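You operate a simulated robot arm through the tools that you are given. There is no shell and no other tool. Be economical: measure what you need, move in short steps, check, and stop when the job is done.

You are at the controls of a simulated robot arm. One attempt, no reset.

## Task
Open the optics drawer, take the yellow reflector on the top of the packing bench and put it away in the inside of the optics drawer and shut the drawer again. Then fetch the empty core and set it on the broken blue case. Then fetch the orange locking case and stand it on the panel of the light box. Then push the waste drawer shut. Then open the blue bearings drawer, take the black bearing from the inside and leave it on the shelf of the air control stand and shut the drawer again. Then pull the blue bench drawer open. Keep to this order. Set down upright: empty core, orange locking case.

The check looks at the end state, three seconds after you hand in, the way a careful person would. Anything else that was tipped, shoved, dropped, spilled or broken makes it a failure.

## Robot
A 6-joint arm with a fingered hand on a trunk, on a base that drives. Base frame: it is fixed to the floor where the robot stands at the start and does not move with it; the origin is under the middle of the robot, x ahead of it, y to its left, z up. Readings come in mm, rad, newtons and seconds.
With the tool pointing down near the work surface it reaches from about 240 to 680 mm from the robot's upright axis, wherever it stands. Its first joint turns from -2.897 to 2.897 rad. Places, roughly: black bearing (5x5x2 cm) [10300, -4500, 700]; blue bearings drawer [10200, -4400, 700]; blue bench drawer [6900, -8000, 700]; broken blue case (11x7x2 cm) [2300, -9200, 900]; empty core (6x6x6 cm) [2400, -9400, 900]; inside of the optics drawer [3900, -100, 500]; optics drawer [3900, -100, 500]; orange locking case [5750, -8500, 1000]; panel of the light box (16x16 cm) [6840, -8040, 920]; shelf of the air control stand (42x20 cm) [9940, -2600, 800]; waste drawer [6100, -8000, 600]; yellow reflector (6x2x8 cm) [1600, -9700, 900]. Payload 4 kg.
The TCP is the grasp point between the finger pads, 26 mm short of the fingertips. In the tool frame z runs along the fingers and y along their closing line. Largest opening 148 mm; the body of the gripper starts 73 mm behind the TCP. The gripper is a hand of 3 fingers: y runs from the thumb to the fingers, the wrist lies at [0, 0, -239] in the tool frame.
Orientation is that of the tool frame in the base frame, as a unit quaternion [w, x, y, z]. With the fingers straight down and closing along the base's y, the tool's x points along the base's -x, its y along +y and its z along -z.

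## Interface
- The arm moves only by the tool servo_tool. Its argument "targets" is a list of rows, each a list of 6 numbers: the shift along the tool's x, y, z in mm, then the turn, a rotation vector about the tool's x, y, z in rad. In form: [[dx, dy, dz, rx, ry, rz], ...]. A call has 1 to 12 rows; each row shifts and turns the commanded pose from where the row before left it, along the tool's axes as they then stand. Rows are played at 5 a second. More than 50 mm and 0.15 rad between two rows, and nothing of the call is played. A pose out of reach is approached as far as the arm can. The call stops where the force on the tool passes 40 N (or 10 N more than at its start, if that is more) or the arm is blocked; 0.2 s more then pass. In this call time passes only in rows, and 0.2 s behind the last. The reply holds the time, the measured pose of the TCP, the force on the tool along the base axes, the opening and the grip force, in the units named above and with some noise, with the torque about the TCP (base axes, N m) and any sound that the robot's microphone picked up.
- Cameras (640 x 400 px; columns grow to the right, rows downward): "scene" is now at [70.2, 198.3, 1429.8]; the picture's right is [-0.12, -0.99, 0.00], its down [-0.51, 0.06, -0.86] and it looks along [0.85, -0.10, -0.51] (base axes); focal length 278 px, centre (320, 200). "wrist" rides on the gripper at [68, -39, -90] in the tool frame; the picture's right is [0.50, 0.87, 0.00], its down [-0.66, 0.38, -0.65] and it looks along [-0.57, 0.33, 0.76] (tool axes); focal length 222 px, centre (320, 200). There is no depth. A picture from a camera that has moved, and an enlarged one, comes with that camera's place and axes in the base frame and with its lens.
- get_image(camera): a new picture of that camera. No time passes.
- slide_trunk(by): slides the trunk up (or, below 0, down) by that many mm; the arm and the scene camera ride with it, the base frame stays. It gives what a move gives, with no picture.
- roll_base(legs): drives the robot by 1 to 6 legs, each [ahead, left, turn to the left] in mm, mm and rad, along the robot's own axes; the way and the turn of a leg run together, so that a leg with both is an arc; at most 1500 mm and 3.142 rad a leg. The arm and the cameras ride along, it lands a little off, and it stops where it bumps. It gives what a move gives.
- finger_targets(finger1, finger2, thumb_bend): sets how far each is bent, from 0 (flat) to 100 (curled in); at 30 the hand is open as for a grip, at 70 the pads meet at the TCP. One left out holds its place. A second passes; each finger stops where it meets its share of the squeeze, and holds until it gets a number again. It is the only way to open and close the hand. It gives what a move gives, with no picture; readings hold the bend of each and the force on the fingers (four entries, about 0 where the hand has none), thumb and palm.
- aim_head(pan, tilt): turns the head with the scene camera to pan (to the left, within 2.094 rad either way) and tilt (down, from -0.506 to 1.204), counted from straight ahead of the robot. It gives what a move gives.
- zoom(camera, box): a new picture of the part [left, top, right, bottom] of that camera's present view, enlarged. No time passes.
- finish_job(): hands the job in; it is judged then, once.

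Go step by step. Nothing tells you exact positions but the pictures and the camera data: compare them with the known pose of the tool, close in by small moves and look again before you grip or let go. The budget is 207 turns and 184 pictures, counting those below and the enlarged ones. Unless the task says otherwise, let go and move clear before handing in.

The tools are called after "Emit:" as name(argument=value, ...) on one line, values as JSON. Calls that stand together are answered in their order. servo_tool: Moves the arm, as the interface text tells. Its arguments: {"type":"object","properties":{"targets":{"type":"array","items":{"type":"array","items":{"type":"number"}}}},"required":["targets"]} The other tools are called the same way: slide_trunk (by) slides the trunk up or down; finger_targets (finger1, finger2, thumb_bend) moves the fingers one by one; roll_base (legs) drives the base; aim_head (pan, tilt) turns the head that bears the scene camera; get_image (camera) takes a picture; zoom (camera, box) takes an enlarged picture of a part of a camera's view; finish_job () hands the job in.

At the start:

```text
t: 0.0
tcp_pos: [570.7, 73.3, 699.7]
tcp_rot: [0.0, -0.001, 1.0, -0.001]
wrist_force: [-0.9, 0.2, -0.4]
wrist_torque: [0.0, -0.03, 0.01]
gripper_width: 148.2
gripper_force: 0.1
shape: jaw
bend: [30.0, 30.0, 30.0]
finger forces: [0.1, 0.1, 0.0, 0.1, 0.0, 0.0]
trunk travel left (down, up): [-150.0, 167.0]
robot x, y, heading: [-1.3, 0.8, 0.001]
head pan, tilt: [-0.12, 0.538]
```

scene: 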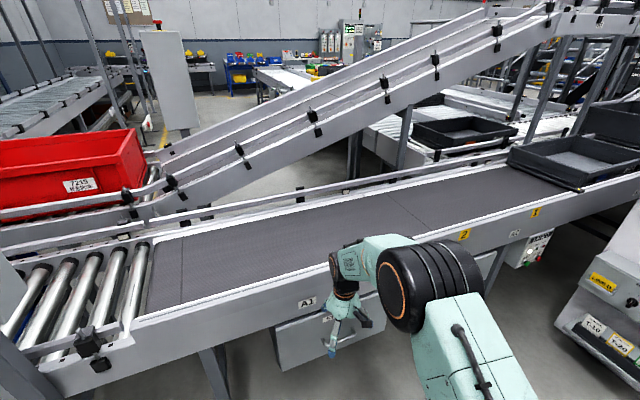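
wrist: 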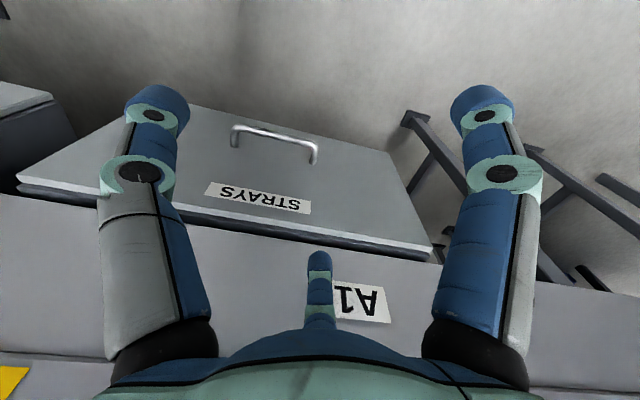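

I see conveyors ahead of the robot. I'll look around to find a route to the optics drawer.

Emit:
aim_head(pan=-1.2, tilt=0.3)

Emit:
get_image(camera="scene")

Emit:
aim_head(pan=-0.2, tilt=0.2)

Emit:
get_image(camera="scene")

Emit:
aim_head(pan=-2.09, tilt=0.3)

Emit:
get_image(camera="scene")

Emit:
aim_head(pan=1.2, tilt=0.3)

Emit:
get_image(camera="scene")

```text
t: 1.3
tcp_pos: [571.8, 74.0, 699.8]
tcp_rot: [0.0, 0.0, 1.0, 0.001]
wrist_force: [-0.1, 0.0, 0.7]
wrist_torque: [0.01, 0.0, -0.01]
gripper_width: 147.9
gripper_force: 0.1
shape: jaw
bend: [30.0, 30.0, 30.0]
finger forces: [0.0, 0.0, 0.0, 0.1, 0.0, 0.0]
trunk travel left (down, up): [-150.0, 167.0]
robot x, y, heading: [-1.3, -1.2, 0.001]
head pan, tilt: [-1.201, 0.3]
```

```text
181 pictures are left
camera scene: at [14.6, 122.2, 1451.7], right [-0.93, -0.36, 0.0], down [-0.11, 0.28, -0.96], along [0.35, -0.89, -0.3], focal length 278 px, centre (320, 200)
```

scene: 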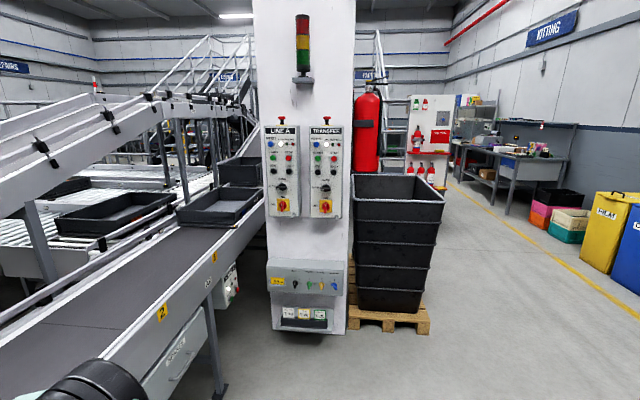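

```text
t: 2.6
tcp_pos: [571.3, 72.3, 699.6]
tcp_rot: [0.0, 0.0, 1.0, 0.0]
wrist_force: [0.6, 0.7, -0.4]
wrist_torque: [-0.01, 0.0, -0.01]
gripper_width: 148.0
gripper_force: 0.1
shape: jaw
bend: [30.0, 30.0, 30.0]
finger forces: [0.0, 0.1, 0.0, 0.0, 0.0, 0.1]
trunk travel left (down, up): [-150.0, 167.0]
robot x, y, heading: [-0.4, 0.7, 0.001]
head pan, tilt: [-0.201, 0.201]
```

```text
180 pictures are left
camera scene: at [72.1, 190.6, 1461.0], right [-0.2, -0.98, 0.0], down [-0.2, 0.04, -0.98], along [0.96, -0.2, -0.2], focal length 278 px, centre (320, 200)
```

scene: 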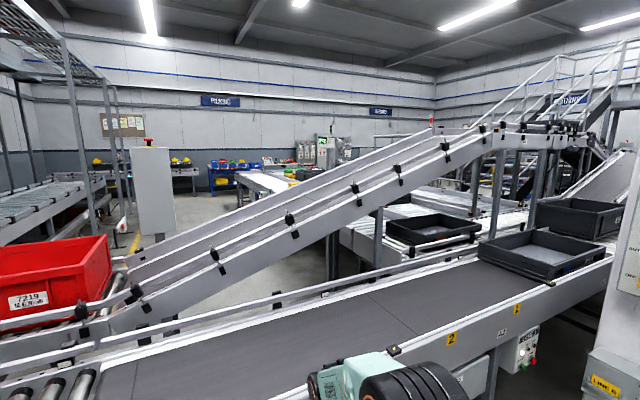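

```text
t: 4.5
tcp_pos: [570.5, 73.1, 699.0]
tcp_rot: [0.0, -0.001, 1.0, 0.0]
wrist_force: [-1.0, 0.6, 0.5]
wrist_torque: [0.0, 0.0, -0.03]
gripper_width: 147.9
gripper_force: 0.0
shape: jaw
bend: [30.0, 30.0, 30.0]
finger forces: [0.1, 0.0, 0.0, 0.0, 0.0, 0.0]
trunk travel left (down, up): [-150.0, 167.0]
robot x, y, heading: [1.5, -3.9, -0.0]
head pan, tilt: [-2.089, 0.3]
```

```text
179 pictures are left
camera scene: at [-65.4, 128.1, 1451.7], right [-0.87, 0.49, 0.0], down [0.15, 0.26, -0.96], along [-0.47, -0.83, -0.3], focal length 278 px, centre (320, 200)
```

scene: 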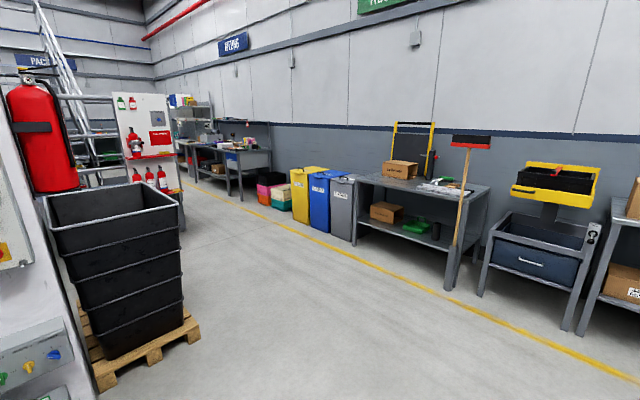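

```text
t: 7.2
tcp_pos: [570.3, 73.9, 699.7]
tcp_rot: [0.0, 0.0, 1.0, 0.0]
wrist_force: [-0.9, 0.6, 0.6]
wrist_torque: [-0.03, 0.05, 0.0]
gripper_width: 147.7
gripper_force: 0.1
shape: jaw
bend: [30.0, 30.0, 30.0]
finger forces: [0.0, 0.1, 0.0, 0.0, 0.0, 0.1]
trunk travel left (down, up): [-150.0, 167.0]
robot x, y, heading: [2.7, 1.5, 0.0]
head pan, tilt: [1.201, 0.3]
```

```text
178 pictures are left
camera scene: at [14.6, 296.2, 1451.7], right [0.93, -0.36, 0.0], down [-0.11, -0.28, -0.96], along [0.35, 0.89, -0.3], focal length 278 px, centre (320, 200)
```

scene: 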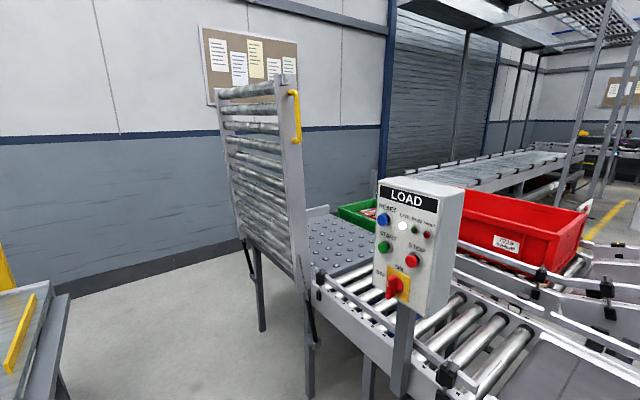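

Emit:
aim_head(pan=0.7, tilt=0.3)

Emit:
get_image(camera="scene")

Emit:
aim_head(pan=1.9, tilt=0.4)

Emit:
get_image(camera="scene")

```text
t: 8.2
tcp_pos: [571.8, 72.2, 700.4]
tcp_rot: [0.0, 0.0, 1.0, 0.0]
wrist_force: [0.0, 0.2, -0.7]
wrist_torque: [0.01, 0.01, -0.04]
gripper_width: 147.7
gripper_force: 0.0
shape: jaw
bend: [30.0, 30.0, 30.0]
finger forces: [0.0, 0.0, 0.0, 0.0, 0.0, 0.1]
trunk travel left (down, up): [-150.0, 167.0]
robot x, y, heading: [2.8, 0.8, 0.0]
head pan, tilt: [0.7, 0.3]
```

```text
177 pictures are left
camera scene: at [52.1, 269.4, 1451.7], right [0.64, -0.76, 0.0], down [-0.23, -0.19, -0.96], along [0.73, 0.62, -0.3], focal length 278 px, centre (320, 200)
```

scene: 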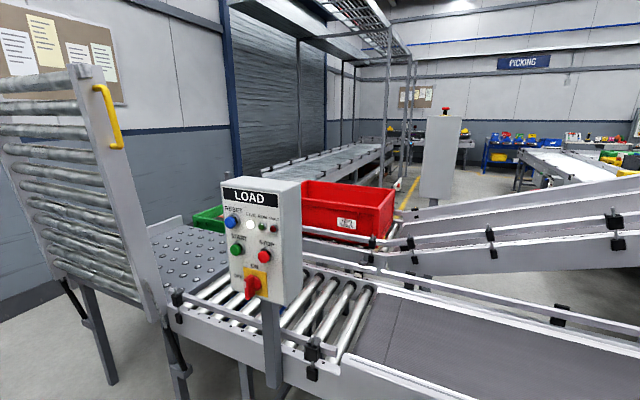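

```text
t: 9.6
tcp_pos: [571.3, 73.1, 699.8]
tcp_rot: [0.0, 0.0, 1.0, 0.0]
wrist_force: [-0.5, -0.2, 0.5]
wrist_torque: [0.0, 0.0, -0.02]
gripper_width: 148.0
gripper_force: 0.1
shape: jaw
bend: [30.0, 30.0, 30.0]
finger forces: [0.1, 0.0, 0.0, 0.1, 0.0, 0.0]
trunk travel left (down, up): [-150.0, 167.0]
robot x, y, heading: [-3.7, 2.2, -0.001]
head pan, tilt: [1.901, 0.4]
```

```text
176 pictures are left
camera scene: at [-49.2, 296.9, 1442.5], right [0.95, 0.32, 0.0], down [0.13, -0.37, -0.92], along [-0.3, 0.87, -0.39], focal length 278 px, centre (320, 200)
```

scene: 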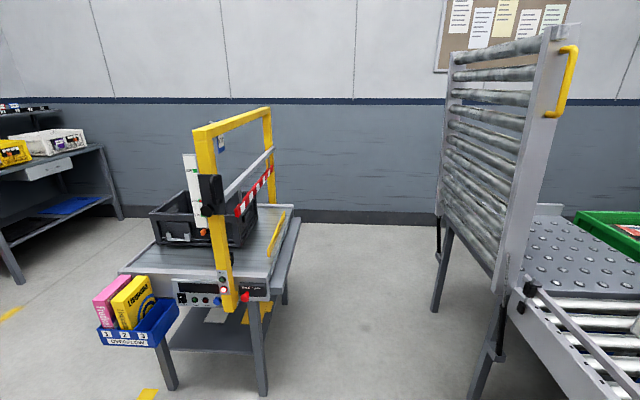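

Emit:
servo_tool(targets=[[35, 0, -35, 0, 0, 0], [35, 0, -35, 0, 0, 0], [35, 0, -35, 0, 0, 0], [35, 0, -35, 0, 0, 0], [40, 0, 0, 0, 0, 0], [40, 0, 0, 0, 0, 0]])

Emit:
aim_head(pan=1.0, tilt=0.5)

Emit:
zoom(camera="scene", box=[100, 0, 500, 250])

Emit:
aim_head(pan=-2.09, tilt=0.9)

Emit:
get_image(camera="scene")

```text
t: 11.0
tcp_pos: [346.2, 70.8, 840.6]
tcp_rot: [0.0, 0.001, 1.0, -0.001]
wrist_force: [-0.9, -0.3, 0.3]
wrist_torque: [0.02, 0.0, 0.0]
gripper_width: 147.8
gripper_force: 0.0
shape: jaw
bend: [30.0, 30.0, 30.0]
finger forces: [0.0, 0.0, 0.1, 0.1, 0.0, 0.1]
trunk travel left (down, up): [-150.0, 167.0]
robot x, y, heading: [1.5, 0.4, 0.003]
head pan, tilt: [1.901, 0.4]
```

```text
t: 12.2
tcp_pos: [347.5, 71.4, 841.0]
tcp_rot: [0.0, 0.0, 1.0, 0.001]
wrist_force: [-1.3, 0.5, 0.1]
wrist_torque: [-0.02, 0.0, -0.01]
gripper_width: 148.0
gripper_force: 0.1
shape: jaw
bend: [30.0, 30.0, 30.0]
finger forces: [0.1, 0.0, 0.0, 0.0, 0.0, 0.0]
trunk travel left (down, up): [-150.0, 167.0]
robot x, y, heading: [-1.9, 3.2, 0.001]
head pan, tilt: [1.0, 0.499]
```

```text
1.60 times, centred on (300, 125) of scene
camera zoom: at [29.9, 285.8, 1433.3], right [0.84, -0.54, 0.0], down [-0.26, -0.4, -0.88], along [0.47, 0.74, -0.48], focal length 445 px, centre (352, 320)
```

zoom: 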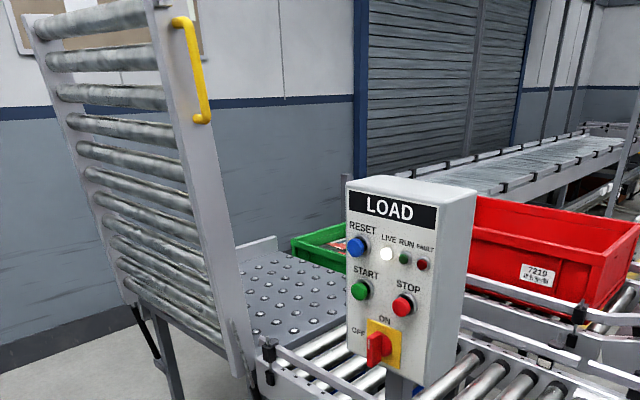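

```text
t: 14.8
tcp_pos: [347.7, 71.0, 840.8]
tcp_rot: [0.0, 0.001, 1.0, 0.0]
wrist_force: [0.0, 0.6, 0.0]
wrist_torque: [0.01, 0.0, -0.01]
gripper_width: 147.9
gripper_force: 0.2
shape: jaw
bend: [30.0, 30.0, 30.0]
finger forces: [0.0, 0.0, 0.0, 0.1, 0.1, 0.0]
trunk travel left (down, up): [-150.0, 167.0]
robot x, y, heading: [-1.7, -0.8, -0.001]
head pan, tilt: [-2.089, 0.901]
```

```text
174 pictures are left
camera scene: at [-56.6, 143.6, 1399.5], right [-0.87, 0.5, 0.0], down [0.39, 0.68, -0.62], along [-0.31, -0.54, -0.78], focal length 278 px, centre (320, 200)
```

scene: 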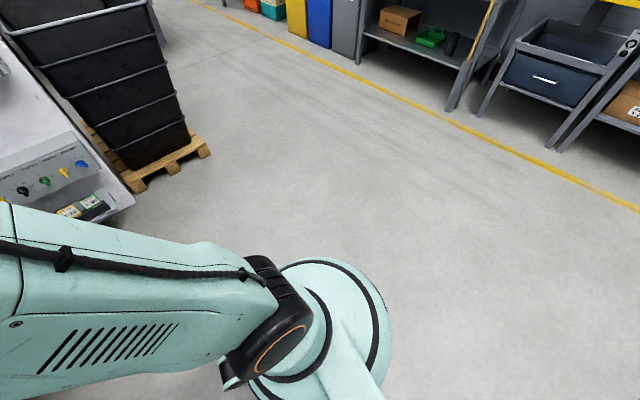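

The gap between the roller gate and the yellow-arch table may lead round to the far side. I'll turn left, move up to it and look through.

Emit:
roll_base(legs=[[0, 0, 1.571], [700, 120, 0]])

Emit:
aim_head(pan=-0.9, tilt=0.35)

Emit:
get_image(camera="scene")

Emit:
aim_head(pan=0, tilt=0.8)

Emit:
get_image(camera="scene")

```text
t: 22.6
tcp_pos: [-183.7, 1052.8, 839.5]
tcp_rot: [-0.001, -0.704, 0.711, -0.001]
wrist_force: [0.6, 0.6, 0.5]
wrist_torque: [0.01, 0.01, 0.01]
gripper_width: 147.8
gripper_force: 0.1
shape: jaw
bend: [30.0, 30.0, 30.0]
finger forces: [0.0, 0.0, 0.1, 0.1, 0.0, 0.1]
trunk travel left (down, up): [-150.0, 167.0]
robot x, y, heading: [-116.4, 701.9, 1.558]
head pan, tilt: [-2.089, 0.901]
```

```text
t: 23.9
tcp_pos: [-185.0, 1051.7, 840.1]
tcp_rot: [0.001, -0.704, 0.71, 0.0]
wrist_force: [0.9, -0.1, 0.5]
wrist_torque: [0.0, 0.01, 0.02]
gripper_width: 148.1
gripper_force: 0.2
shape: jaw
bend: [30.0, 30.0, 30.0]
finger forces: [0.0, 0.0, 0.0, 0.1, 0.0, 0.0]
trunk travel left (down, up): [-150.0, 167.0]
robot x, y, heading: [-118.6, 703.9, 1.562]
head pan, tilt: [-0.901, 0.351]
```

```text
173 pictures are left
camera scene: at [-254.0, 743.1, 1447.0], right [0.61, -0.79, 0.0], down [-0.27, -0.21, -0.94], along [0.74, 0.58, -0.34], focal length 278 px, centre (320, 200)
```

scene: 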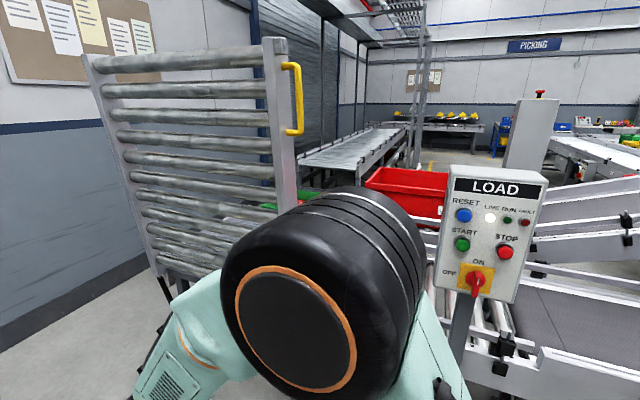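

```text
t: 25.1
tcp_pos: [-182.9, 1051.8, 840.7]
tcp_rot: [0.0, -0.704, 0.71, 0.0]
wrist_force: [-0.1, -1.2, 0.4]
wrist_torque: [-0.02, 0.02, 0.03]
gripper_width: 147.8
gripper_force: 0.0
shape: jaw
bend: [30.0, 30.0, 30.0]
finger forces: [0.0, 0.0, 0.0, 0.0, 0.0, 0.0]
trunk travel left (down, up): [-150.0, 167.0]
robot x, y, heading: [-116.3, 704.4, 1.56]
head pan, tilt: [0.0, 0.799]
```

```text
172 pictures are left
camera scene: at [-326.8, 766.7, 1407.4], right [1.0, -0.01, 0.0], down [-0.01, -0.72, -0.7], along [0.01, 0.7, -0.72], focal length 278 px, centre (320, 200)
```

scene: 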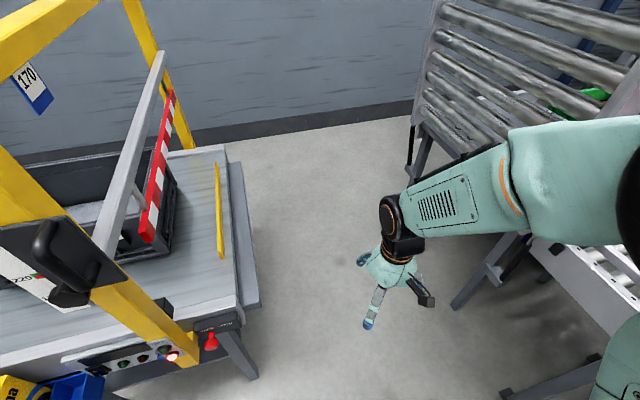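

Emit:
roll_base(legs=[[800, 0, 0]])

Emit:
aim_head(pan=-1.1, tilt=0.4)

Emit:
get_image(camera="scene")

```text
t: 29.4
tcp_pos: [-181.6, 1844.8, 840.5]
tcp_rot: [0.0, 0.707, -0.707, 0.0]
wrist_force: [0.5, 0.7, 0.3]
wrist_torque: [-0.01, -0.03, 0.02]
gripper_width: 147.7
gripper_force: 0.1
shape: jaw
bend: [30.0, 30.0, 30.0]
finger forces: [0.1, 0.1, 0.1, 0.0, 0.0, 0.1]
trunk travel left (down, up): [-150.0, 167.0]
robot x, y, heading: [-115.2, 1498.1, 1.571]
head pan, tilt: [0.0, 0.799]
```

```text
t: 30.7
tcp_pos: [-183.5, 1844.1, 839.8]
tcp_rot: [0.0, -0.707, 0.707, 0.0]
wrist_force: [0.4, 0.3, 0.1]
wrist_torque: [0.01, 0.0, 0.0]
gripper_width: 148.1
gripper_force: 0.1
shape: jaw
bend: [30.0, 30.0, 30.0]
finger forces: [0.0, 0.0, 0.1, 0.0, 0.1, 0.0]
trunk travel left (down, up): [-150.0, 167.0]
robot x, y, heading: [-113.2, 1496.7, 1.567]
head pan, tilt: [-1.1, 0.4]
```

```text
171 pictures are left
camera scene: at [-240.8, 1519.5, 1442.4], right [0.45, -0.89, 0.0], down [-0.35, -0.18, -0.92], along [0.82, 0.42, -0.39], focal length 278 px, centre (320, 200)
```

scene: 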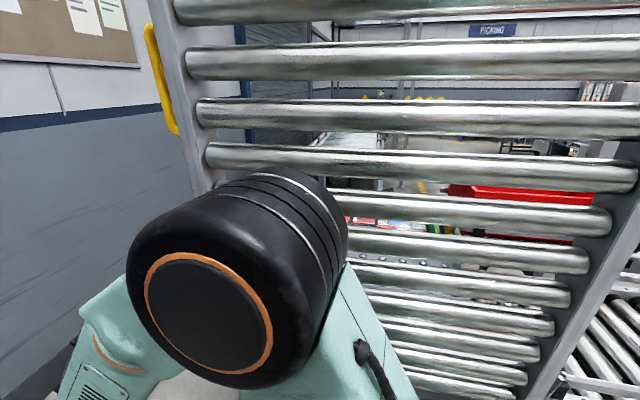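

Emit:
roll_base(legs=[[450, 0, 0]])

Emit:
aim_head(pan=-1.5, tilt=0.5)

Emit:
get_image(camera="scene")

```text
t: 33.5
tcp_pos: [-182.2, 2306.9, 840.6]
tcp_rot: [0.0, -0.707, 0.708, 0.0]
wrist_force: [0.1, -0.4, 0.8]
wrist_torque: [-0.01, 0.0, 0.0]
gripper_width: 147.7
gripper_force: 0.0
shape: jaw
bend: [30.0, 30.0, 30.0]
finger forces: [0.0, 0.0, 0.0, 0.0, 0.0, 0.0]
trunk travel left (down, up): [-150.0, 167.0]
robot x, y, heading: [-109.3, 1959.5, 1.57]
head pan, tilt: [-1.1, 0.4]
```

```text
t: 34.4
tcp_pos: [-183.3, 2307.2, 841.5]
tcp_rot: [0.0, -0.707, 0.708, -0.001]
wrist_force: [-0.5, -0.6, 0.1]
wrist_torque: [0.01, 0.0, -0.02]
gripper_width: 147.9
gripper_force: 0.0
shape: jaw
bend: [30.0, 30.0, 30.0]
finger forces: [0.1, 0.1, 0.0, 0.0, 0.1, 0.1]
trunk travel left (down, up): [-150.0, 167.0]
robot x, y, heading: [-109.8, 1956.9, 1.571]
head pan, tilt: [-1.499, 0.499]
```

```text
170 pictures are left
camera scene: at [-232.2, 1946.3, 1433.3], right [0.07, -1.0, 0.0], down [-0.48, -0.03, -0.88], along [0.88, 0.06, -0.48], focal length 278 px, centre (320, 200)
```

scene: 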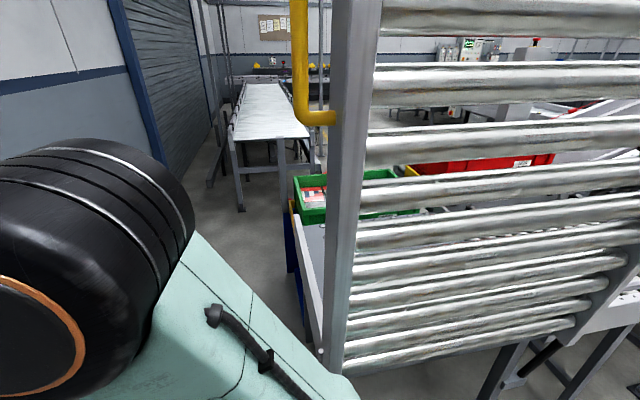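

There is a way between the ball table and the wall. I'll move up, turn to face +x and look down it.

Emit:
roll_base(legs=[[540, 0, 0], [0, 0, -1.571]])

Emit:
aim_head(pan=0, tilt=0.4)

Emit:
get_image(camera="scene")

```text
t: 41.3
tcp_pos: [239.7, 2553.8, 841.6]
tcp_rot: [-0.001, 0.012, 1.0, 0.0]
wrist_force: [-0.2, -0.2, -0.9]
wrist_torque: [0.02, 0.01, -0.01]
gripper_width: 147.9
gripper_force: 0.0
shape: jaw
bend: [30.0, 30.0, 30.0]
finger forces: [0.0, 0.0, 0.1, 0.1, 0.1, 0.0]
trunk travel left (down, up): [-150.0, 167.0]
robot x, y, heading: [-109.1, 2492.2, -0.028]
head pan, tilt: [-1.499, 0.499]
```

```text
t: 42.9
tcp_pos: [238.6, 2554.0, 839.8]
tcp_rot: [0.001, 0.011, 1.0, 0.0]
wrist_force: [0.0, 0.3, -0.5]
wrist_torque: [0.0, 0.0, 0.01]
gripper_width: 148.1
gripper_force: 0.0
shape: jaw
bend: [30.0, 30.0, 30.0]
finger forces: [0.0, 0.0, 0.1, 0.1, 0.0, 0.0]
trunk travel left (down, up): [-150.0, 167.0]
robot x, y, heading: [-111.1, 2492.2, -0.024]
head pan, tilt: [0.0, 0.4]
```

```text
169 pictures are left
camera scene: at [-32.8, 2698.8, 1442.5], right [-0.02, -1.0, 0.0], down [-0.39, 0.01, -0.92], along [0.92, -0.02, -0.39], focal length 278 px, centre (320, 200)
```

scene: 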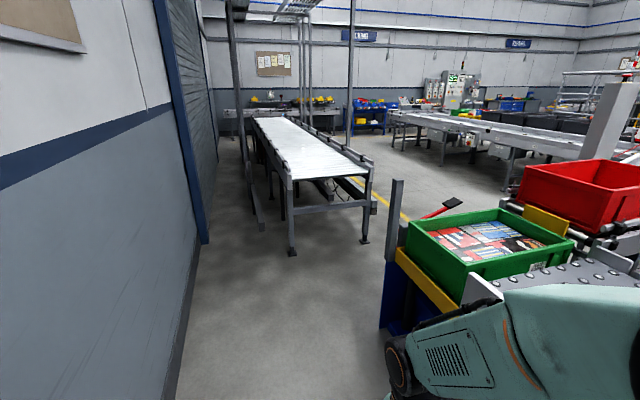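

Emit:
roll_base(legs=[[300, 300, 0.024], [1000, 0, 0]])

Emit:
aim_head(pan=-0.9, tilt=0.5)

Emit:
get_image(camera="scene")

Emit:
aim_head(pan=-0.3, tilt=0.4)

Emit:
get_image(camera="scene")

```text
t: 51.0
tcp_pos: [1561.6, 2829.1, 840.3]
tcp_rot: [0.0, 0.005, 1.0, 0.001]
wrist_force: [-0.6, -0.3, 0.5]
wrist_torque: [-0.02, 0.03, -0.01]
gripper_width: 147.8
gripper_force: 0.0
shape: jaw
bend: [30.0, 30.0, 30.0]
finger forces: [0.0, 0.0, 0.1, 0.0, 0.0, 0.0]
trunk travel left (down, up): [-150.0, 167.0]
robot x, y, heading: [1214.7, 2765.2, -0.013]
head pan, tilt: [0.0, 0.4]
```

```text
t: 52.2
tcp_pos: [1561.9, 2829.8, 841.1]
tcp_rot: [0.001, 0.006, 1.0, 0.0]
wrist_force: [-0.2, -0.2, -1.1]
wrist_torque: [0.03, 0.03, 0.02]
gripper_width: 148.0
gripper_force: 0.0
shape: jaw
bend: [30.0, 30.0, 30.0]
finger forces: [0.0, 0.1, 0.0, 0.0, 0.0, 0.0]
trunk travel left (down, up): [-150.0, 167.0]
robot x, y, heading: [1214.0, 2763.7, -0.009]
head pan, tilt: [-0.901, 0.499]
```

```text
168 pictures are left
camera scene: at [1251.9, 2900.4, 1433.3], right [-0.79, -0.61, 0.0], down [-0.29, 0.38, -0.88], along [0.54, -0.69, -0.48], focal length 278 px, centre (320, 200)
```

scene: 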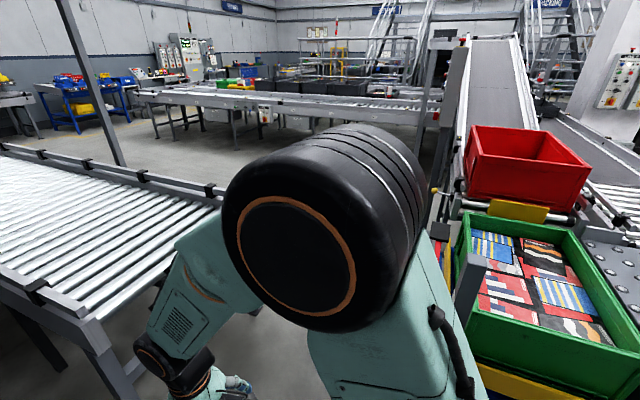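

```text
t: 53.2
tcp_pos: [1562.4, 2829.8, 840.5]
tcp_rot: [0.0, 0.006, 1.0, 0.0]
wrist_force: [-0.3, 0.0, 0.5]
wrist_torque: [-0.01, 0.01, -0.01]
gripper_width: 148.0
gripper_force: 0.0
shape: jaw
bend: [30.0, 30.0, 30.0]
finger forces: [0.0, 0.1, 0.1, 0.0, 0.0, 0.0]
trunk travel left (down, up): [-150.0, 167.0]
robot x, y, heading: [1210.8, 2764.3, -0.013]
head pan, tilt: [-0.3, 0.4]
```

```text
167 pictures are left
camera scene: at [1284.2, 2943.8, 1442.5], right [-0.31, -0.95, 0.0], down [-0.37, 0.12, -0.92], along [0.88, -0.28, -0.39], focal length 278 px, centre (320, 200)
```

scene: 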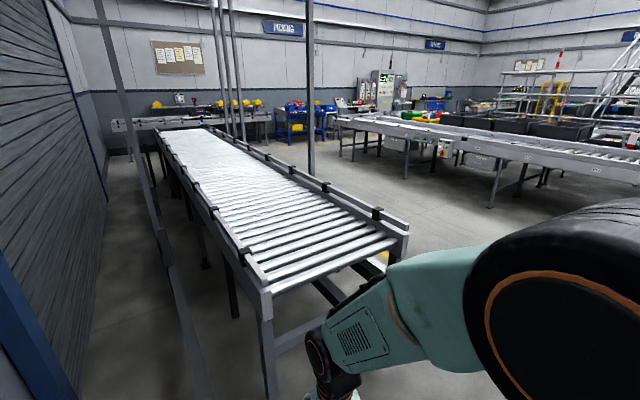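

Emit:
zoom(camera="scene", box=[330, 90, 640, 200])

```text
2.06 times, centred on (485, 145) of scene
camera zoom: at [1284.2, 2943.8, 1442.5], right [-0.31, -0.95, 0.0], down [-0.37, 0.12, -0.92], along [0.88, -0.28, -0.39], focal length 575 px, centre (-21, 314)
```

zoom: 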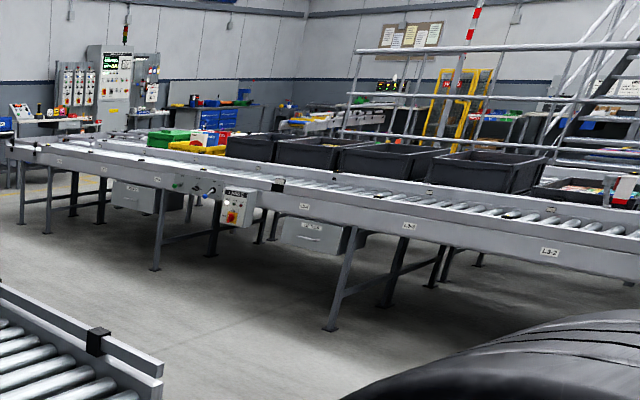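

The optics drawer hangs under the long roller conveyor, facing this way. I'll pass between the short conveyor and the green bin post.

Emit:
roll_base(legs=[[290, 0, 0], [0, 0, -1.1], [800, 0, 0]])

Emit:
aim_head(pan=0.3, tilt=0.5)

Emit:
get_image(camera="scene")

Emit:
aim_head(pan=-0.6, tilt=0.5)

Emit:
get_image(camera="scene")

```text
t: 61.9
tcp_pos: [2088.0, 1748.3, 840.7]
tcp_rot: [0.0, 0.528, 0.849, 0.0]
wrist_force: [1.0, 0.2, 0.0]
wrist_torque: [0.01, -0.02, 0.02]
gripper_width: 147.5
gripper_force: 0.0
shape: jaw
bend: [30.0, 30.0, 30.0]
finger forces: [0.0, 0.1, 0.1, 0.0, 0.0, 0.0]
trunk travel left (down, up): [-150.0, 167.0]
robot x, y, heading: [1870.0, 2029.6, -1.119]
head pan, tilt: [-0.3, 0.4]
```

```text
t: 62.9
tcp_pos: [2087.2, 1748.7, 840.2]
tcp_rot: [0.0, 0.529, 0.849, 0.0]
wrist_force: [-0.1, -0.4, -0.6]
wrist_torque: [0.0, -0.02, -0.03]
gripper_width: 147.8
gripper_force: 0.1
shape: jaw
bend: [30.0, 30.0, 30.0]
finger forces: [0.0, 0.0, 0.1, 0.0, 0.0, 0.0]
trunk travel left (down, up): [-150.0, 167.0]
robot x, y, heading: [1870.4, 2033.2, -1.112]
head pan, tilt: [0.3, 0.499]
```

```text
165 pictures are left
camera scene: at [2112.3, 2072.3, 1433.3], right [-0.73, -0.69, 0.0], down [-0.33, 0.35, -0.88], along [0.6, -0.64, -0.48], focal length 278 px, centre (320, 200)
```

scene: 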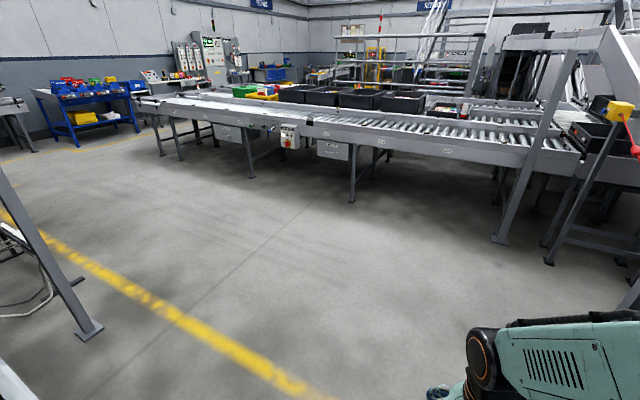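

```text
t: 64.1
tcp_pos: [2086.7, 1748.3, 839.8]
tcp_rot: [-0.001, 0.528, 0.849, 0.0]
wrist_force: [-0.1, -0.9, 0.2]
wrist_torque: [-0.01, 0.0, -0.02]
gripper_width: 148.2
gripper_force: 0.1
shape: jaw
bend: [30.0, 30.0, 30.0]
finger forces: [0.1, 0.0, 0.1, 0.0, 0.0, 0.0]
trunk travel left (down, up): [-150.0, 167.0]
robot x, y, heading: [1872.1, 2031.7, -1.113]
head pan, tilt: [-0.6, 0.499]
```

```text
164 pictures are left
camera scene: at [2036.9, 2048.4, 1433.3], right [-0.99, 0.14, 0.0], down [0.07, 0.47, -0.88], along [-0.12, -0.87, -0.48], focal length 278 px, centre (320, 200)
```

scene: 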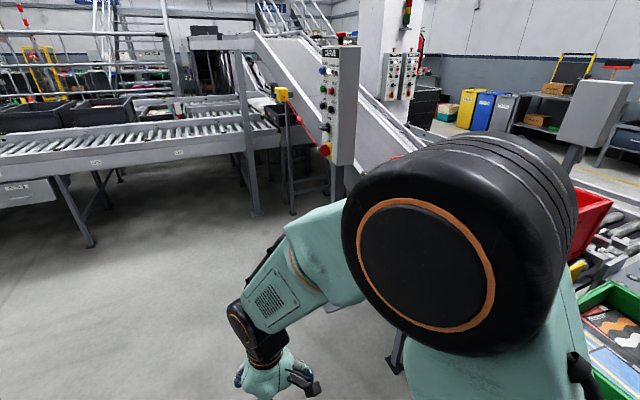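

Emit:
roll_base(legs=[[0, 0, 0.525], [1050, 0, 0], [900, 0, -0.72]])

Emit:
aim_head(pan=0, tilt=0.6)

Emit:
get_image(camera="scene")

```text
t: 75.4
tcp_pos: [3477.7, 444.9, 839.2]
tcp_rot: [-0.001, 0.587, 0.81, 0.0]
wrist_force: [0.3, -0.1, 0.7]
wrist_torque: [-0.06, -0.03, -0.02]
gripper_width: 147.9
gripper_force: 0.1
shape: jaw
bend: [30.0, 30.0, 30.0]
finger forces: [0.0, 0.0, 0.1, 0.0, 0.0, 0.0]
trunk travel left (down, up): [-150.0, 167.0]
robot x, y, heading: [3304.2, 757.3, -1.254]
head pan, tilt: [-0.6, 0.499]
```

```text
t: 76.4
tcp_pos: [3477.9, 444.9, 840.1]
tcp_rot: [0.0, 0.587, 0.81, 0.0]
wrist_force: [1.0, -0.9, 0.0]
wrist_torque: [-0.01, 0.0, -0.01]
gripper_width: 147.9
gripper_force: 0.1
shape: jaw
bend: [30.0, 30.0, 30.0]
finger forces: [0.0, 0.0, 0.0, 0.0, 0.0, 0.0]
trunk travel left (down, up): [-150.0, 167.0]
robot x, y, heading: [3304.4, 757.5, -1.252]
head pan, tilt: [0.0, 0.6]
```

```text
163 pictures are left
camera scene: at [3523.1, 750.4, 1424.3], right [-0.95, -0.31, 0.0], down [-0.17, 0.54, -0.83], along [0.26, -0.78, -0.56], focal length 278 px, centre (320, 200)
```

scene: 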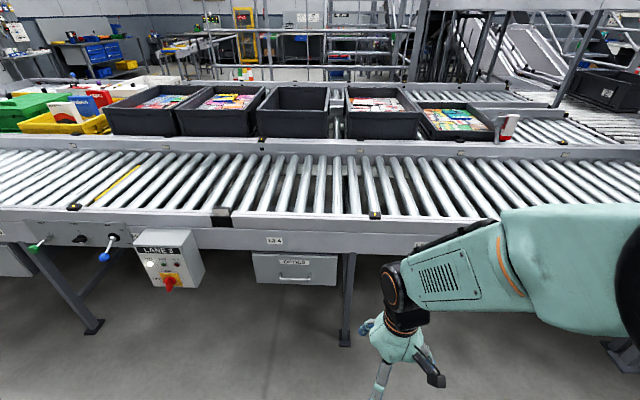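

Emit:
zoom(camera="scene", box=[120, 210, 400, 385])

```text
2.29 times, centred on (260, 298) of scene
camera zoom: at [3523.1, 750.4, 1424.3], right [-0.95, -0.31, 0.0], down [-0.17, 0.54, -0.83], along [0.26, -0.78, -0.56], focal length 636 px, centre (457, -23)
```

zoom: 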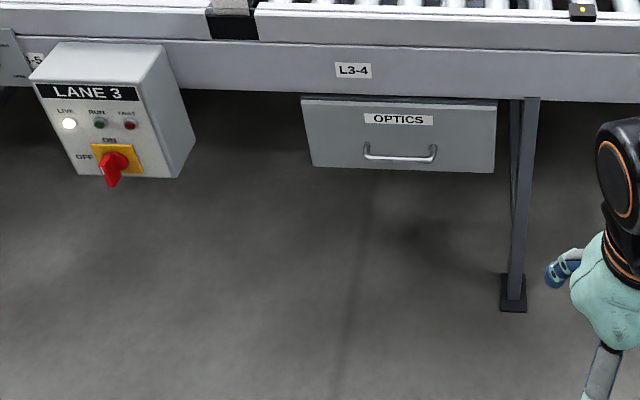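

I've got the drawer and its handle at about (3862, 63, 500), with the face turned about 0.27 rad. I'll square up about 1 m off and turn the hand horizontal.

Emit:
roll_base(legs=[[-181, 350, -0.045]])

Emit:
servo_tool(targets=[[-50, 0, 0, 0, 0, 0], [-50, 0, 0, 0, 0, 0], [-50, 0, 0, 0, 0, 0], [-50, 0, 0, 0, 0, 0], [-50, 0, 0, 0, 0, 0]])

Emit:
servo_tool(targets=[[0, 0, 0, 0, -0.131, 0], [0, 0, 0, 0, -0.131, 0], [0, 0, 0, 0, -0.131, 0], [0, 0, 0, 0, -0.131, 0], [0, 0, 0, 0, -0.131, 0], [0, 0, 0, 0, -0.131, 0], [0, 0, 0, 0, -0.131, 0], [0, 0, 0, 0, -0.131, 0], [0, 0, 0, 0, -0.131, 0], [0, 0, 0, 0, -0.131, 0], [0, 0, 0, 0, -0.131, 0], [0, 0, 0, 0, -0.13, 0]])

Emit:
servo_tool(targets=[[30, 0, 0, 0, 0, -0.131], [30, 0, 0, 0, 0, -0.131], [0, 0, 0, 0, 0, -0.131], [0, 0, 0, 0, 0, -0.131], [0, 0, 0, 0, 0, -0.131], [0, 0, 0, 0, 0, -0.131], [0, 0, 0, 0, 0, -0.131], [0, 0, 0, 0, 0, -0.131], [0, 0, 0, 0, 0, -0.131], [0, 0, 0, 0, 0, -0.131], [0, 0, 0, 0, 0, -0.131], [0, 0, 0, 0, 0, -0.13]])

Emit:
get_image(camera="scene")

```text
t: 80.1
tcp_pos: [3749.9, 715.5, 840.7]
tcp_rot: [0.001, 0.601, 0.799, -0.001]
wrist_force: [-0.5, 0.5, -0.4]
wrist_torque: [0.03, 0.0, -0.01]
gripper_width: 148.1
gripper_force: 0.2
shape: jaw
bend: [30.0, 30.0, 30.0]
finger forces: [0.0, 0.0, 0.1, 0.0, 0.0, 0.0]
trunk travel left (down, up): [-150.0, 167.0]
robot x, y, heading: [3583.1, 1028.2, -1.29]
head pan, tilt: [0.0, 0.6]
```

```text
t: 81.3
tcp_pos: [3817.0, 480.4, 841.7]
tcp_rot: [-0.001, 0.601, 0.799, 0.0]
wrist_force: [-0.3, -0.2, -0.2]
wrist_torque: [0.02, 0.01, 0.0]
gripper_width: 147.8
gripper_force: 0.0
shape: jaw
bend: [30.0, 30.0, 30.0]
finger forces: [0.1, 0.0, 0.0, 0.1, 0.0, 0.0]
trunk travel left (down, up): [-150.0, 167.0]
robot x, y, heading: [3582.8, 1027.3, -1.293]
head pan, tilt: [0.0, 0.6]
```

```text
t: 83.9
tcp_pos: [3786.5, 467.4, 833.7]
tcp_rot: [0.471, 0.455, 0.609, -0.447]
wrist_force: [0.0, 0.0, -0.4]
wrist_torque: [0.01, 0.01, -0.01]
gripper_width: 147.6
gripper_force: 0.0
shape: jaw
bend: [30.0, 30.0, 30.0]
finger forces: [0.1, 0.1, 0.1, 0.0, 0.0, 0.0]
out of reach, approached as far as the arm can: row 6, 7, 8
trunk travel left (down, up): [-150.0, 167.0]
robot x, y, heading: [3585.5, 1031.2, -1.293]
head pan, tilt: [0.0, 0.6]
```

```text
t: 86.5
tcp_pos: [3782.5, 478.2, 777.6]
tcp_rot: [0.011, -0.107, 0.753, -0.65]
wrist_force: [-0.6, -0.1, -0.1]
wrist_torque: [0.0, -0.05, 0.02]
gripper_width: 148.0
gripper_force: 0.0
shape: jaw
bend: [30.0, 30.0, 30.0]
finger forces: [0.1, 0.0, 0.1, 0.0, 0.1, 0.1]
out of reach, approached as far as the arm can: row 2
trunk travel left (down, up): [-150.0, 167.0]
robot x, y, heading: [3582.8, 1030.5, -1.287]
head pan, tilt: [0.0, 0.6]
```

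```text
161 pictures are left
camera scene: at [3805.0, 1020.3, 1424.2], right [-0.96, -0.28, 0.0], down [-0.16, 0.54, -0.83], along [0.23, -0.79, -0.56], focal length 278 px, centre (320, 200)
```

scene: 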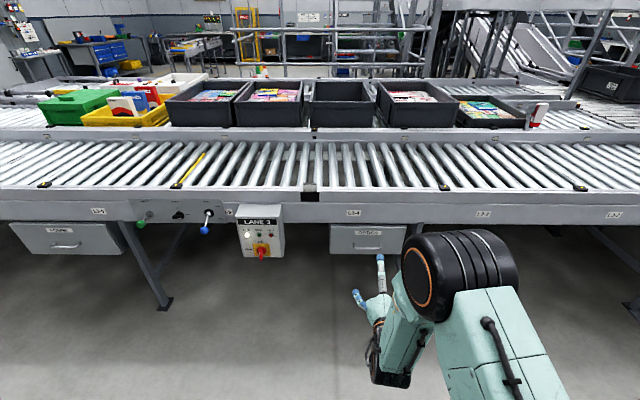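

Emit:
servo_tool(targets=[[0, 0, 0, 0.081, -0.052, 0.057], [0, 0, 0, 0.081, -0.052, 0.057]])

Emit:
slide_trunk(by=-150)

Emit:
servo_tool(targets=[[0, 32, 0, 0, 0, 0], [0, 32, 0, 0, 0, 0], [0, 32, 0, 0, 0, 0]])

Emit:
get_image(camera="wrist")

Emit:
get_image(camera="scene")

```text
t: 87.1
tcp_pos: [3838.1, 506.4, 780.5]
tcp_rot: [0.089, -0.086, 0.703, -0.701]
wrist_force: [0.4, -0.1, -0.5]
wrist_torque: [0.01, -0.03, -0.03]
gripper_width: 147.9
gripper_force: 0.0
shape: jaw
bend: [30.0, 30.0, 30.0]
finger forces: [0.0, 0.0, 0.0, 0.0, 0.0, 0.0]
out of reach, approached as far as the arm can: row 1, 2
trunk travel left (down, up): [-150.0, 167.0]
robot x, y, heading: [3584.0, 1030.8, -1.283]
head pan, tilt: [0.0, 0.6]
```

```text
t: 88.8
tcp_pos: [3840.6, 492.7, 601.4]
tcp_rot: [0.085, -0.087, 0.719, -0.684]
wrist_force: [-0.2, -0.1, 0.1]
wrist_torque: [0.02, 0.01, 0.02]
gripper_width: 148.0
gripper_force: 0.0
shape: jaw
bend: [30.0, 30.0, 30.0]
finger forces: [0.1, 0.1, 0.0, 0.0, 0.0, 0.1]
trunk travel left (down, up): [0.0, 317.0]
robot x, y, heading: [3585.6, 1032.6, -1.288]
head pan, tilt: [0.0, 0.6]
```

```text
t: 89.6
tcp_pos: [3841.0, 500.8, 505.6]
tcp_rot: [0.084, -0.087, 0.72, -0.683]
wrist_force: [-0.5, 1.2, -0.2]
wrist_torque: [-0.02, -0.04, -0.01]
gripper_width: 147.7
gripper_force: 0.0
shape: jaw
bend: [30.0, 30.0, 30.0]
finger forces: [0.1, 0.0, 0.1, 0.0, 0.0, 0.1]
trunk travel left (down, up): [0.0, 317.0]
robot x, y, heading: [3586.0, 1032.9, -1.291]
head pan, tilt: [0.0, 0.6]
```

```text
160 pictures are left
camera wrist: at [3754.3, 567.7, 549.2], right [-0.49, -0.08, -0.87], down [0.47, 0.81, -0.34], along [0.73, -0.58, -0.36], focal length 222 px, centre (320, 200)
```

wrist: 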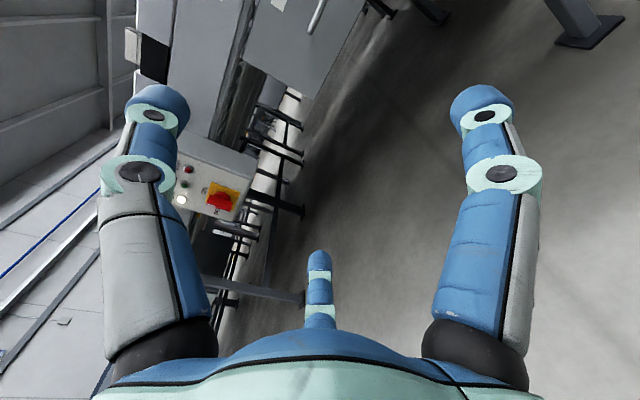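

```text
159 pictures are left
camera scene: at [3816.9, 979.4, 1272.6], right [-0.96, -0.28, 0.0], down [-0.16, 0.54, -0.83], along [0.23, -0.79, -0.56], focal length 278 px, centre (320, 200)
```

scene: 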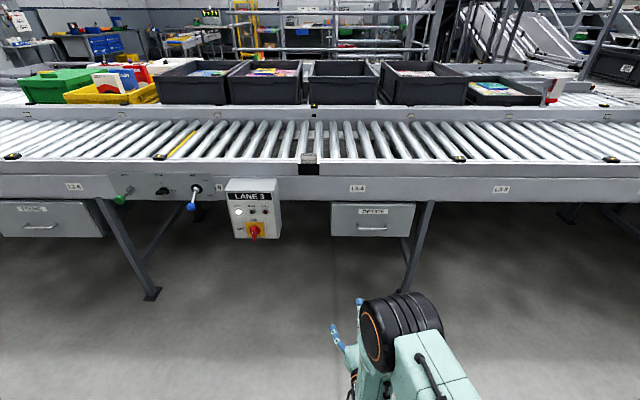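

The hand is horizontal with the handle roughly 400 mm ahead and 90 mm to the right. I'll shift over, roll in partway and check.

Emit:
servo_tool(targets=[[45, -12, 0, 0, 0, 0], [45, -12, 0, 0, 0, 0]])

Emit:
finger_targets(finger1=45, finger2=45, thumb_bend=45)

Emit:
roll_base(legs=[[270, 0, 0]])

Emit:
get_image(camera="wrist")

Emit:
aim_head(pan=0, tilt=0.9)

Emit:
get_image(camera="scene")

```text
t: 90.2
tcp_pos: [3808.9, 505.8, 534.0]
tcp_rot: [0.074, -0.076, 0.72, -0.686]
wrist_force: [0.8, -1.0, -0.2]
wrist_torque: [0.03, -0.02, 0.04]
gripper_width: 148.1
gripper_force: 0.1
shape: jaw
bend: [30.0, 30.0, 30.0]
finger forces: [0.0, 0.0, 0.0, 0.1, 0.0, 0.0]
out of reach, approached as far as the arm can: row 1, 2
trunk travel left (down, up): [0.0, 317.0]
robot x, y, heading: [3582.9, 1029.6, -1.292]
head pan, tilt: [0.0, 0.6]
```

```text
t: 91.2
tcp_pos: [3810.7, 505.6, 533.9]
tcp_rot: [0.074, -0.075, 0.721, -0.685]
wrist_force: [-1.2, 0.1, 0.3]
wrist_torque: [0.01, -0.01, 0.0]
gripper_width: 79.6
gripper_force: 0.0
shape: fingers
bend: [45.0, 45.0, 45.0]
finger forces: [0.0, 0.1, 0.1, 0.1, 0.0, 0.1]
trunk travel left (down, up): [0.0, 317.0]
robot x, y, heading: [3580.1, 1032.3, -1.289]
head pan, tilt: [0.0, 0.6]
```

```text
t: 93.1
tcp_pos: [3885.1, 248.6, 534.1]
tcp_rot: [0.074, -0.076, 0.721, -0.685]
wrist_force: [0.2, 0.0, -0.3]
wrist_torque: [0.02, -0.03, -0.02]
gripper_width: 79.3
gripper_force: 0.1
shape: fingers
bend: [45.0, 45.0, 45.0]
finger forces: [0.0, 0.0, 0.1, 0.0, 0.1, 0.0]
trunk travel left (down, up): [0.0, 317.0]
robot x, y, heading: [3661.8, 774.4, -1.288]
head pan, tilt: [0.0, 0.6]
```

```text
158 pictures are left
camera wrist: at [3802.1, 319.7, 577.1], right [-0.5, -0.06, -0.87], down [0.5, 0.8, -0.34], along [0.71, -0.6, -0.36], focal length 222 px, centre (320, 200)
```

wrist: 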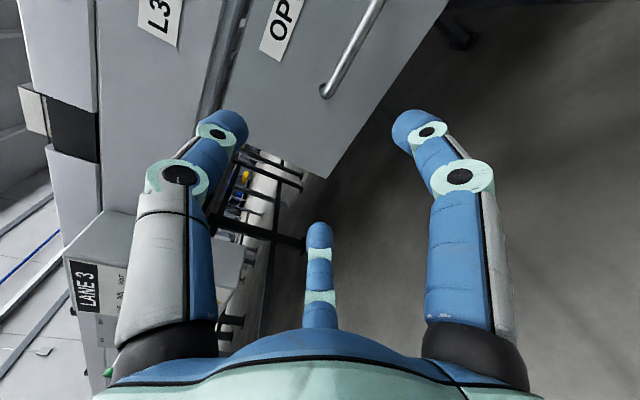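

```text
t: 93.9
tcp_pos: [3885.3, 249.4, 533.1]
tcp_rot: [0.074, -0.076, 0.722, -0.684]
wrist_force: [1.0, -0.2, -0.1]
wrist_torque: [-0.01, -0.02, 0.01]
gripper_width: 79.0
gripper_force: 0.0
shape: fingers
bend: [45.0, 45.0, 45.0]
finger forces: [0.0, 0.1, 0.0, 0.0, 0.0, 0.1]
trunk travel left (down, up): [0.0, 317.0]
robot x, y, heading: [3655.7, 774.3, -1.288]
head pan, tilt: [0.0, 0.901]
```

```text
157 pictures are left
camera scene: at [3888.0, 735.3, 1247.9], right [-0.96, -0.28, 0.0], down [-0.22, 0.75, -0.62], along [0.17, -0.6, -0.78], focal length 278 px, centre (320, 200)
```

scene: 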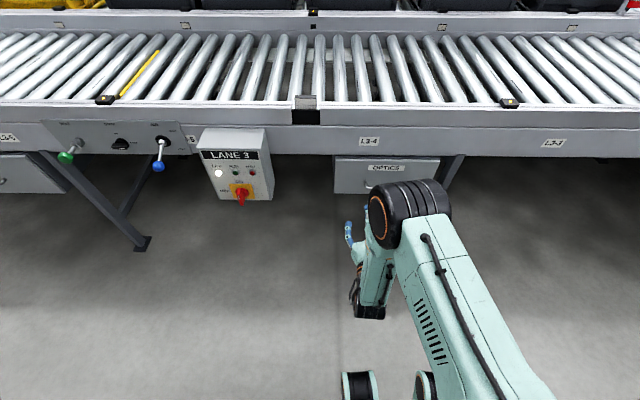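

Emit:
roll_base(legs=[[65, -69, -0.02]])

Emit:
get_image(camera="wrist")

```text
t: 95.2
tcp_pos: [3828.4, 164.2, 533.2]
tcp_rot: [0.068, -0.071, 0.722, -0.685]
wrist_force: [-0.2, 0.5, -0.1]
wrist_torque: [-0.02, 0.0, 0.0]
gripper_width: 79.2
gripper_force: 0.0
shape: fingers
bend: [45.0, 45.0, 45.0]
finger forces: [0.0, 0.1, 0.0, 0.0, 0.0, 0.1]
trunk travel left (down, up): [0.0, 317.0]
robot x, y, heading: [3610.7, 695.3, -1.306]
head pan, tilt: [0.0, 0.901]
```

```text
156 pictures are left
camera wrist: at [3745.8, 236.5, 577.1], right [-0.5, -0.05, -0.87], down [0.51, 0.79, -0.34], along [0.7, -0.62, -0.36], focal length 222 px, centre (320, 200)
```

wrist: 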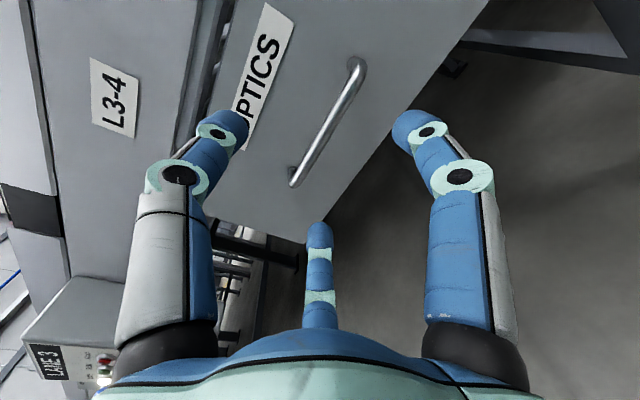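

Emit:
servo_tool(targets=[[-3, 1, 45, 0, 0, 0], [-3, 2, 45, 0, 0, 0]])

Emit:
get_image(camera="wrist")

```text
t: 95.8
tcp_pos: [3862.9, 82.2, 526.7]
tcp_rot: [0.063, -0.067, 0.722, -0.685]
wrist_force: [-0.8, 0.1, -0.7]
wrist_torque: [-0.01, -0.02, 0.02]
gripper_width: 79.4
gripper_force: 0.0
shape: fingers
bend: [45.0, 45.0, 45.0]
finger forces: [0.0, 0.0, 0.1, 0.1, 0.1, 0.0]
out of reach, approached as far as the arm can: row 2
trunk travel left (down, up): [0.0, 317.0]
robot x, y, heading: [3614.4, 693.3, -1.305]
head pan, tilt: [0.0, 0.901]
```

```text
155 pictures are left
camera wrist: at [3780.2, 155.1, 569.7], right [-0.5, -0.05, -0.86], down [0.52, 0.78, -0.34], along [0.69, -0.62, -0.37], focal length 222 px, centre (320, 200)
```

wrist: 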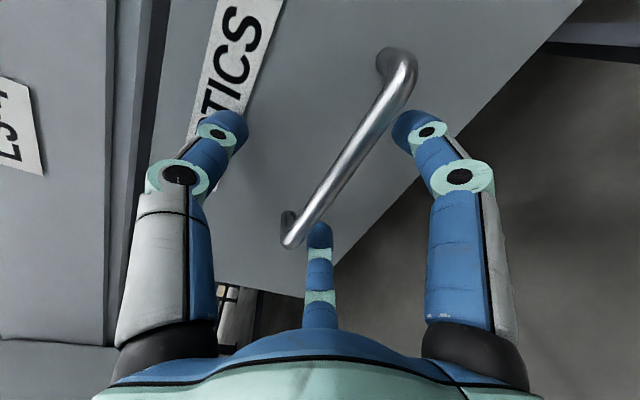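

Emit:
roll_base(legs=[[16, -10, 0]])

Emit:
get_image(camera="wrist")

```text
t: 96.6
tcp_pos: [3860.2, 78.7, 521.8]
tcp_rot: [0.064, -0.07, 0.724, -0.683]
wrist_force: [-3.5, 7.4, 2.0]
wrist_torque: [-0.54, -0.21, -0.05]
gripper_width: 83.3
gripper_force: 4.0
shape: fingers
bend: [45.0, 45.0, 43.0]
finger forces: [0.0, 0.0, 0.1, 0.1, 8.1, 0.0]
trunk travel left (down, up): [0.0, 317.0]
robot x, y, heading: [3607.0, 683.0, -1.31]
head pan, tilt: [0.0, 0.901]
stopped in leg 1: the force on the tool passed its limit at 59 N (the readings are from after the stop); the commanded pose is now the measured one
```

```text
154 pictures are left
camera wrist: at [3778.5, 151.5, 566.7], right [-0.5, -0.04, -0.86], down [0.51, 0.79, -0.34], along [0.69, -0.62, -0.37], focal length 222 px, centre (320, 200)
```

wrist: 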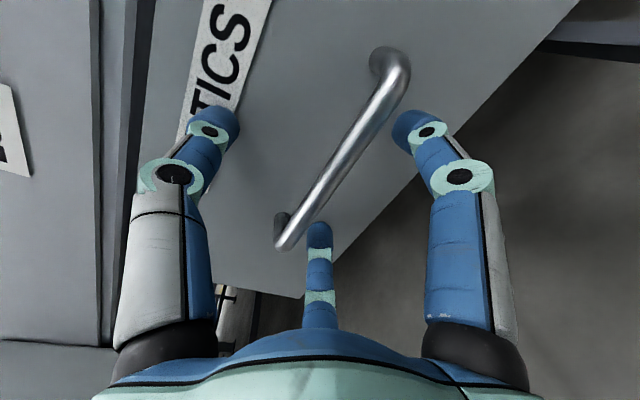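

The thumb tip has touched the face, so the bar is inside the finger reach. I'll close on it.

Emit:
finger_targets(finger1=75, finger2=75, thumb_bend=75)

Emit:
get_image(camera="wrist")

```text
t: 97.6
tcp_pos: [3860.5, 77.7, 521.4]
tcp_rot: [0.065, -0.07, 0.725, -0.682]
wrist_force: [-0.5, -4.5, -2.4]
wrist_torque: [0.0, -0.02, 0.01]
gripper_width: 0.1
gripper_force: 3.6
shape: fingers
bend: [73.0, 73.0, 72.0]
finger forces: [7.1, 0.2, 0.0, 0.1, 0.0, 0.0]
trunk travel left (down, up): [0.0, 317.0]
robot x, y, heading: [3609.4, 682.4, -1.307]
head pan, tilt: [0.0, 0.901]
```

```text
153 pictures are left
camera wrist: at [3778.7, 150.4, 566.3], right [-0.5, -0.04, -0.86], down [0.51, 0.79, -0.34], along [0.69, -0.62, -0.37], focal length 222 px, centre (320, 200)
```

wrist: 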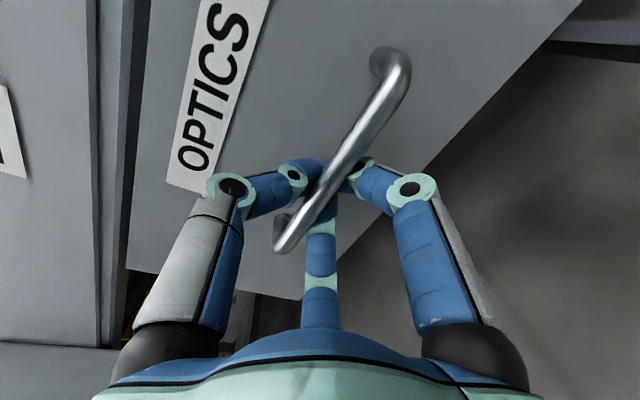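

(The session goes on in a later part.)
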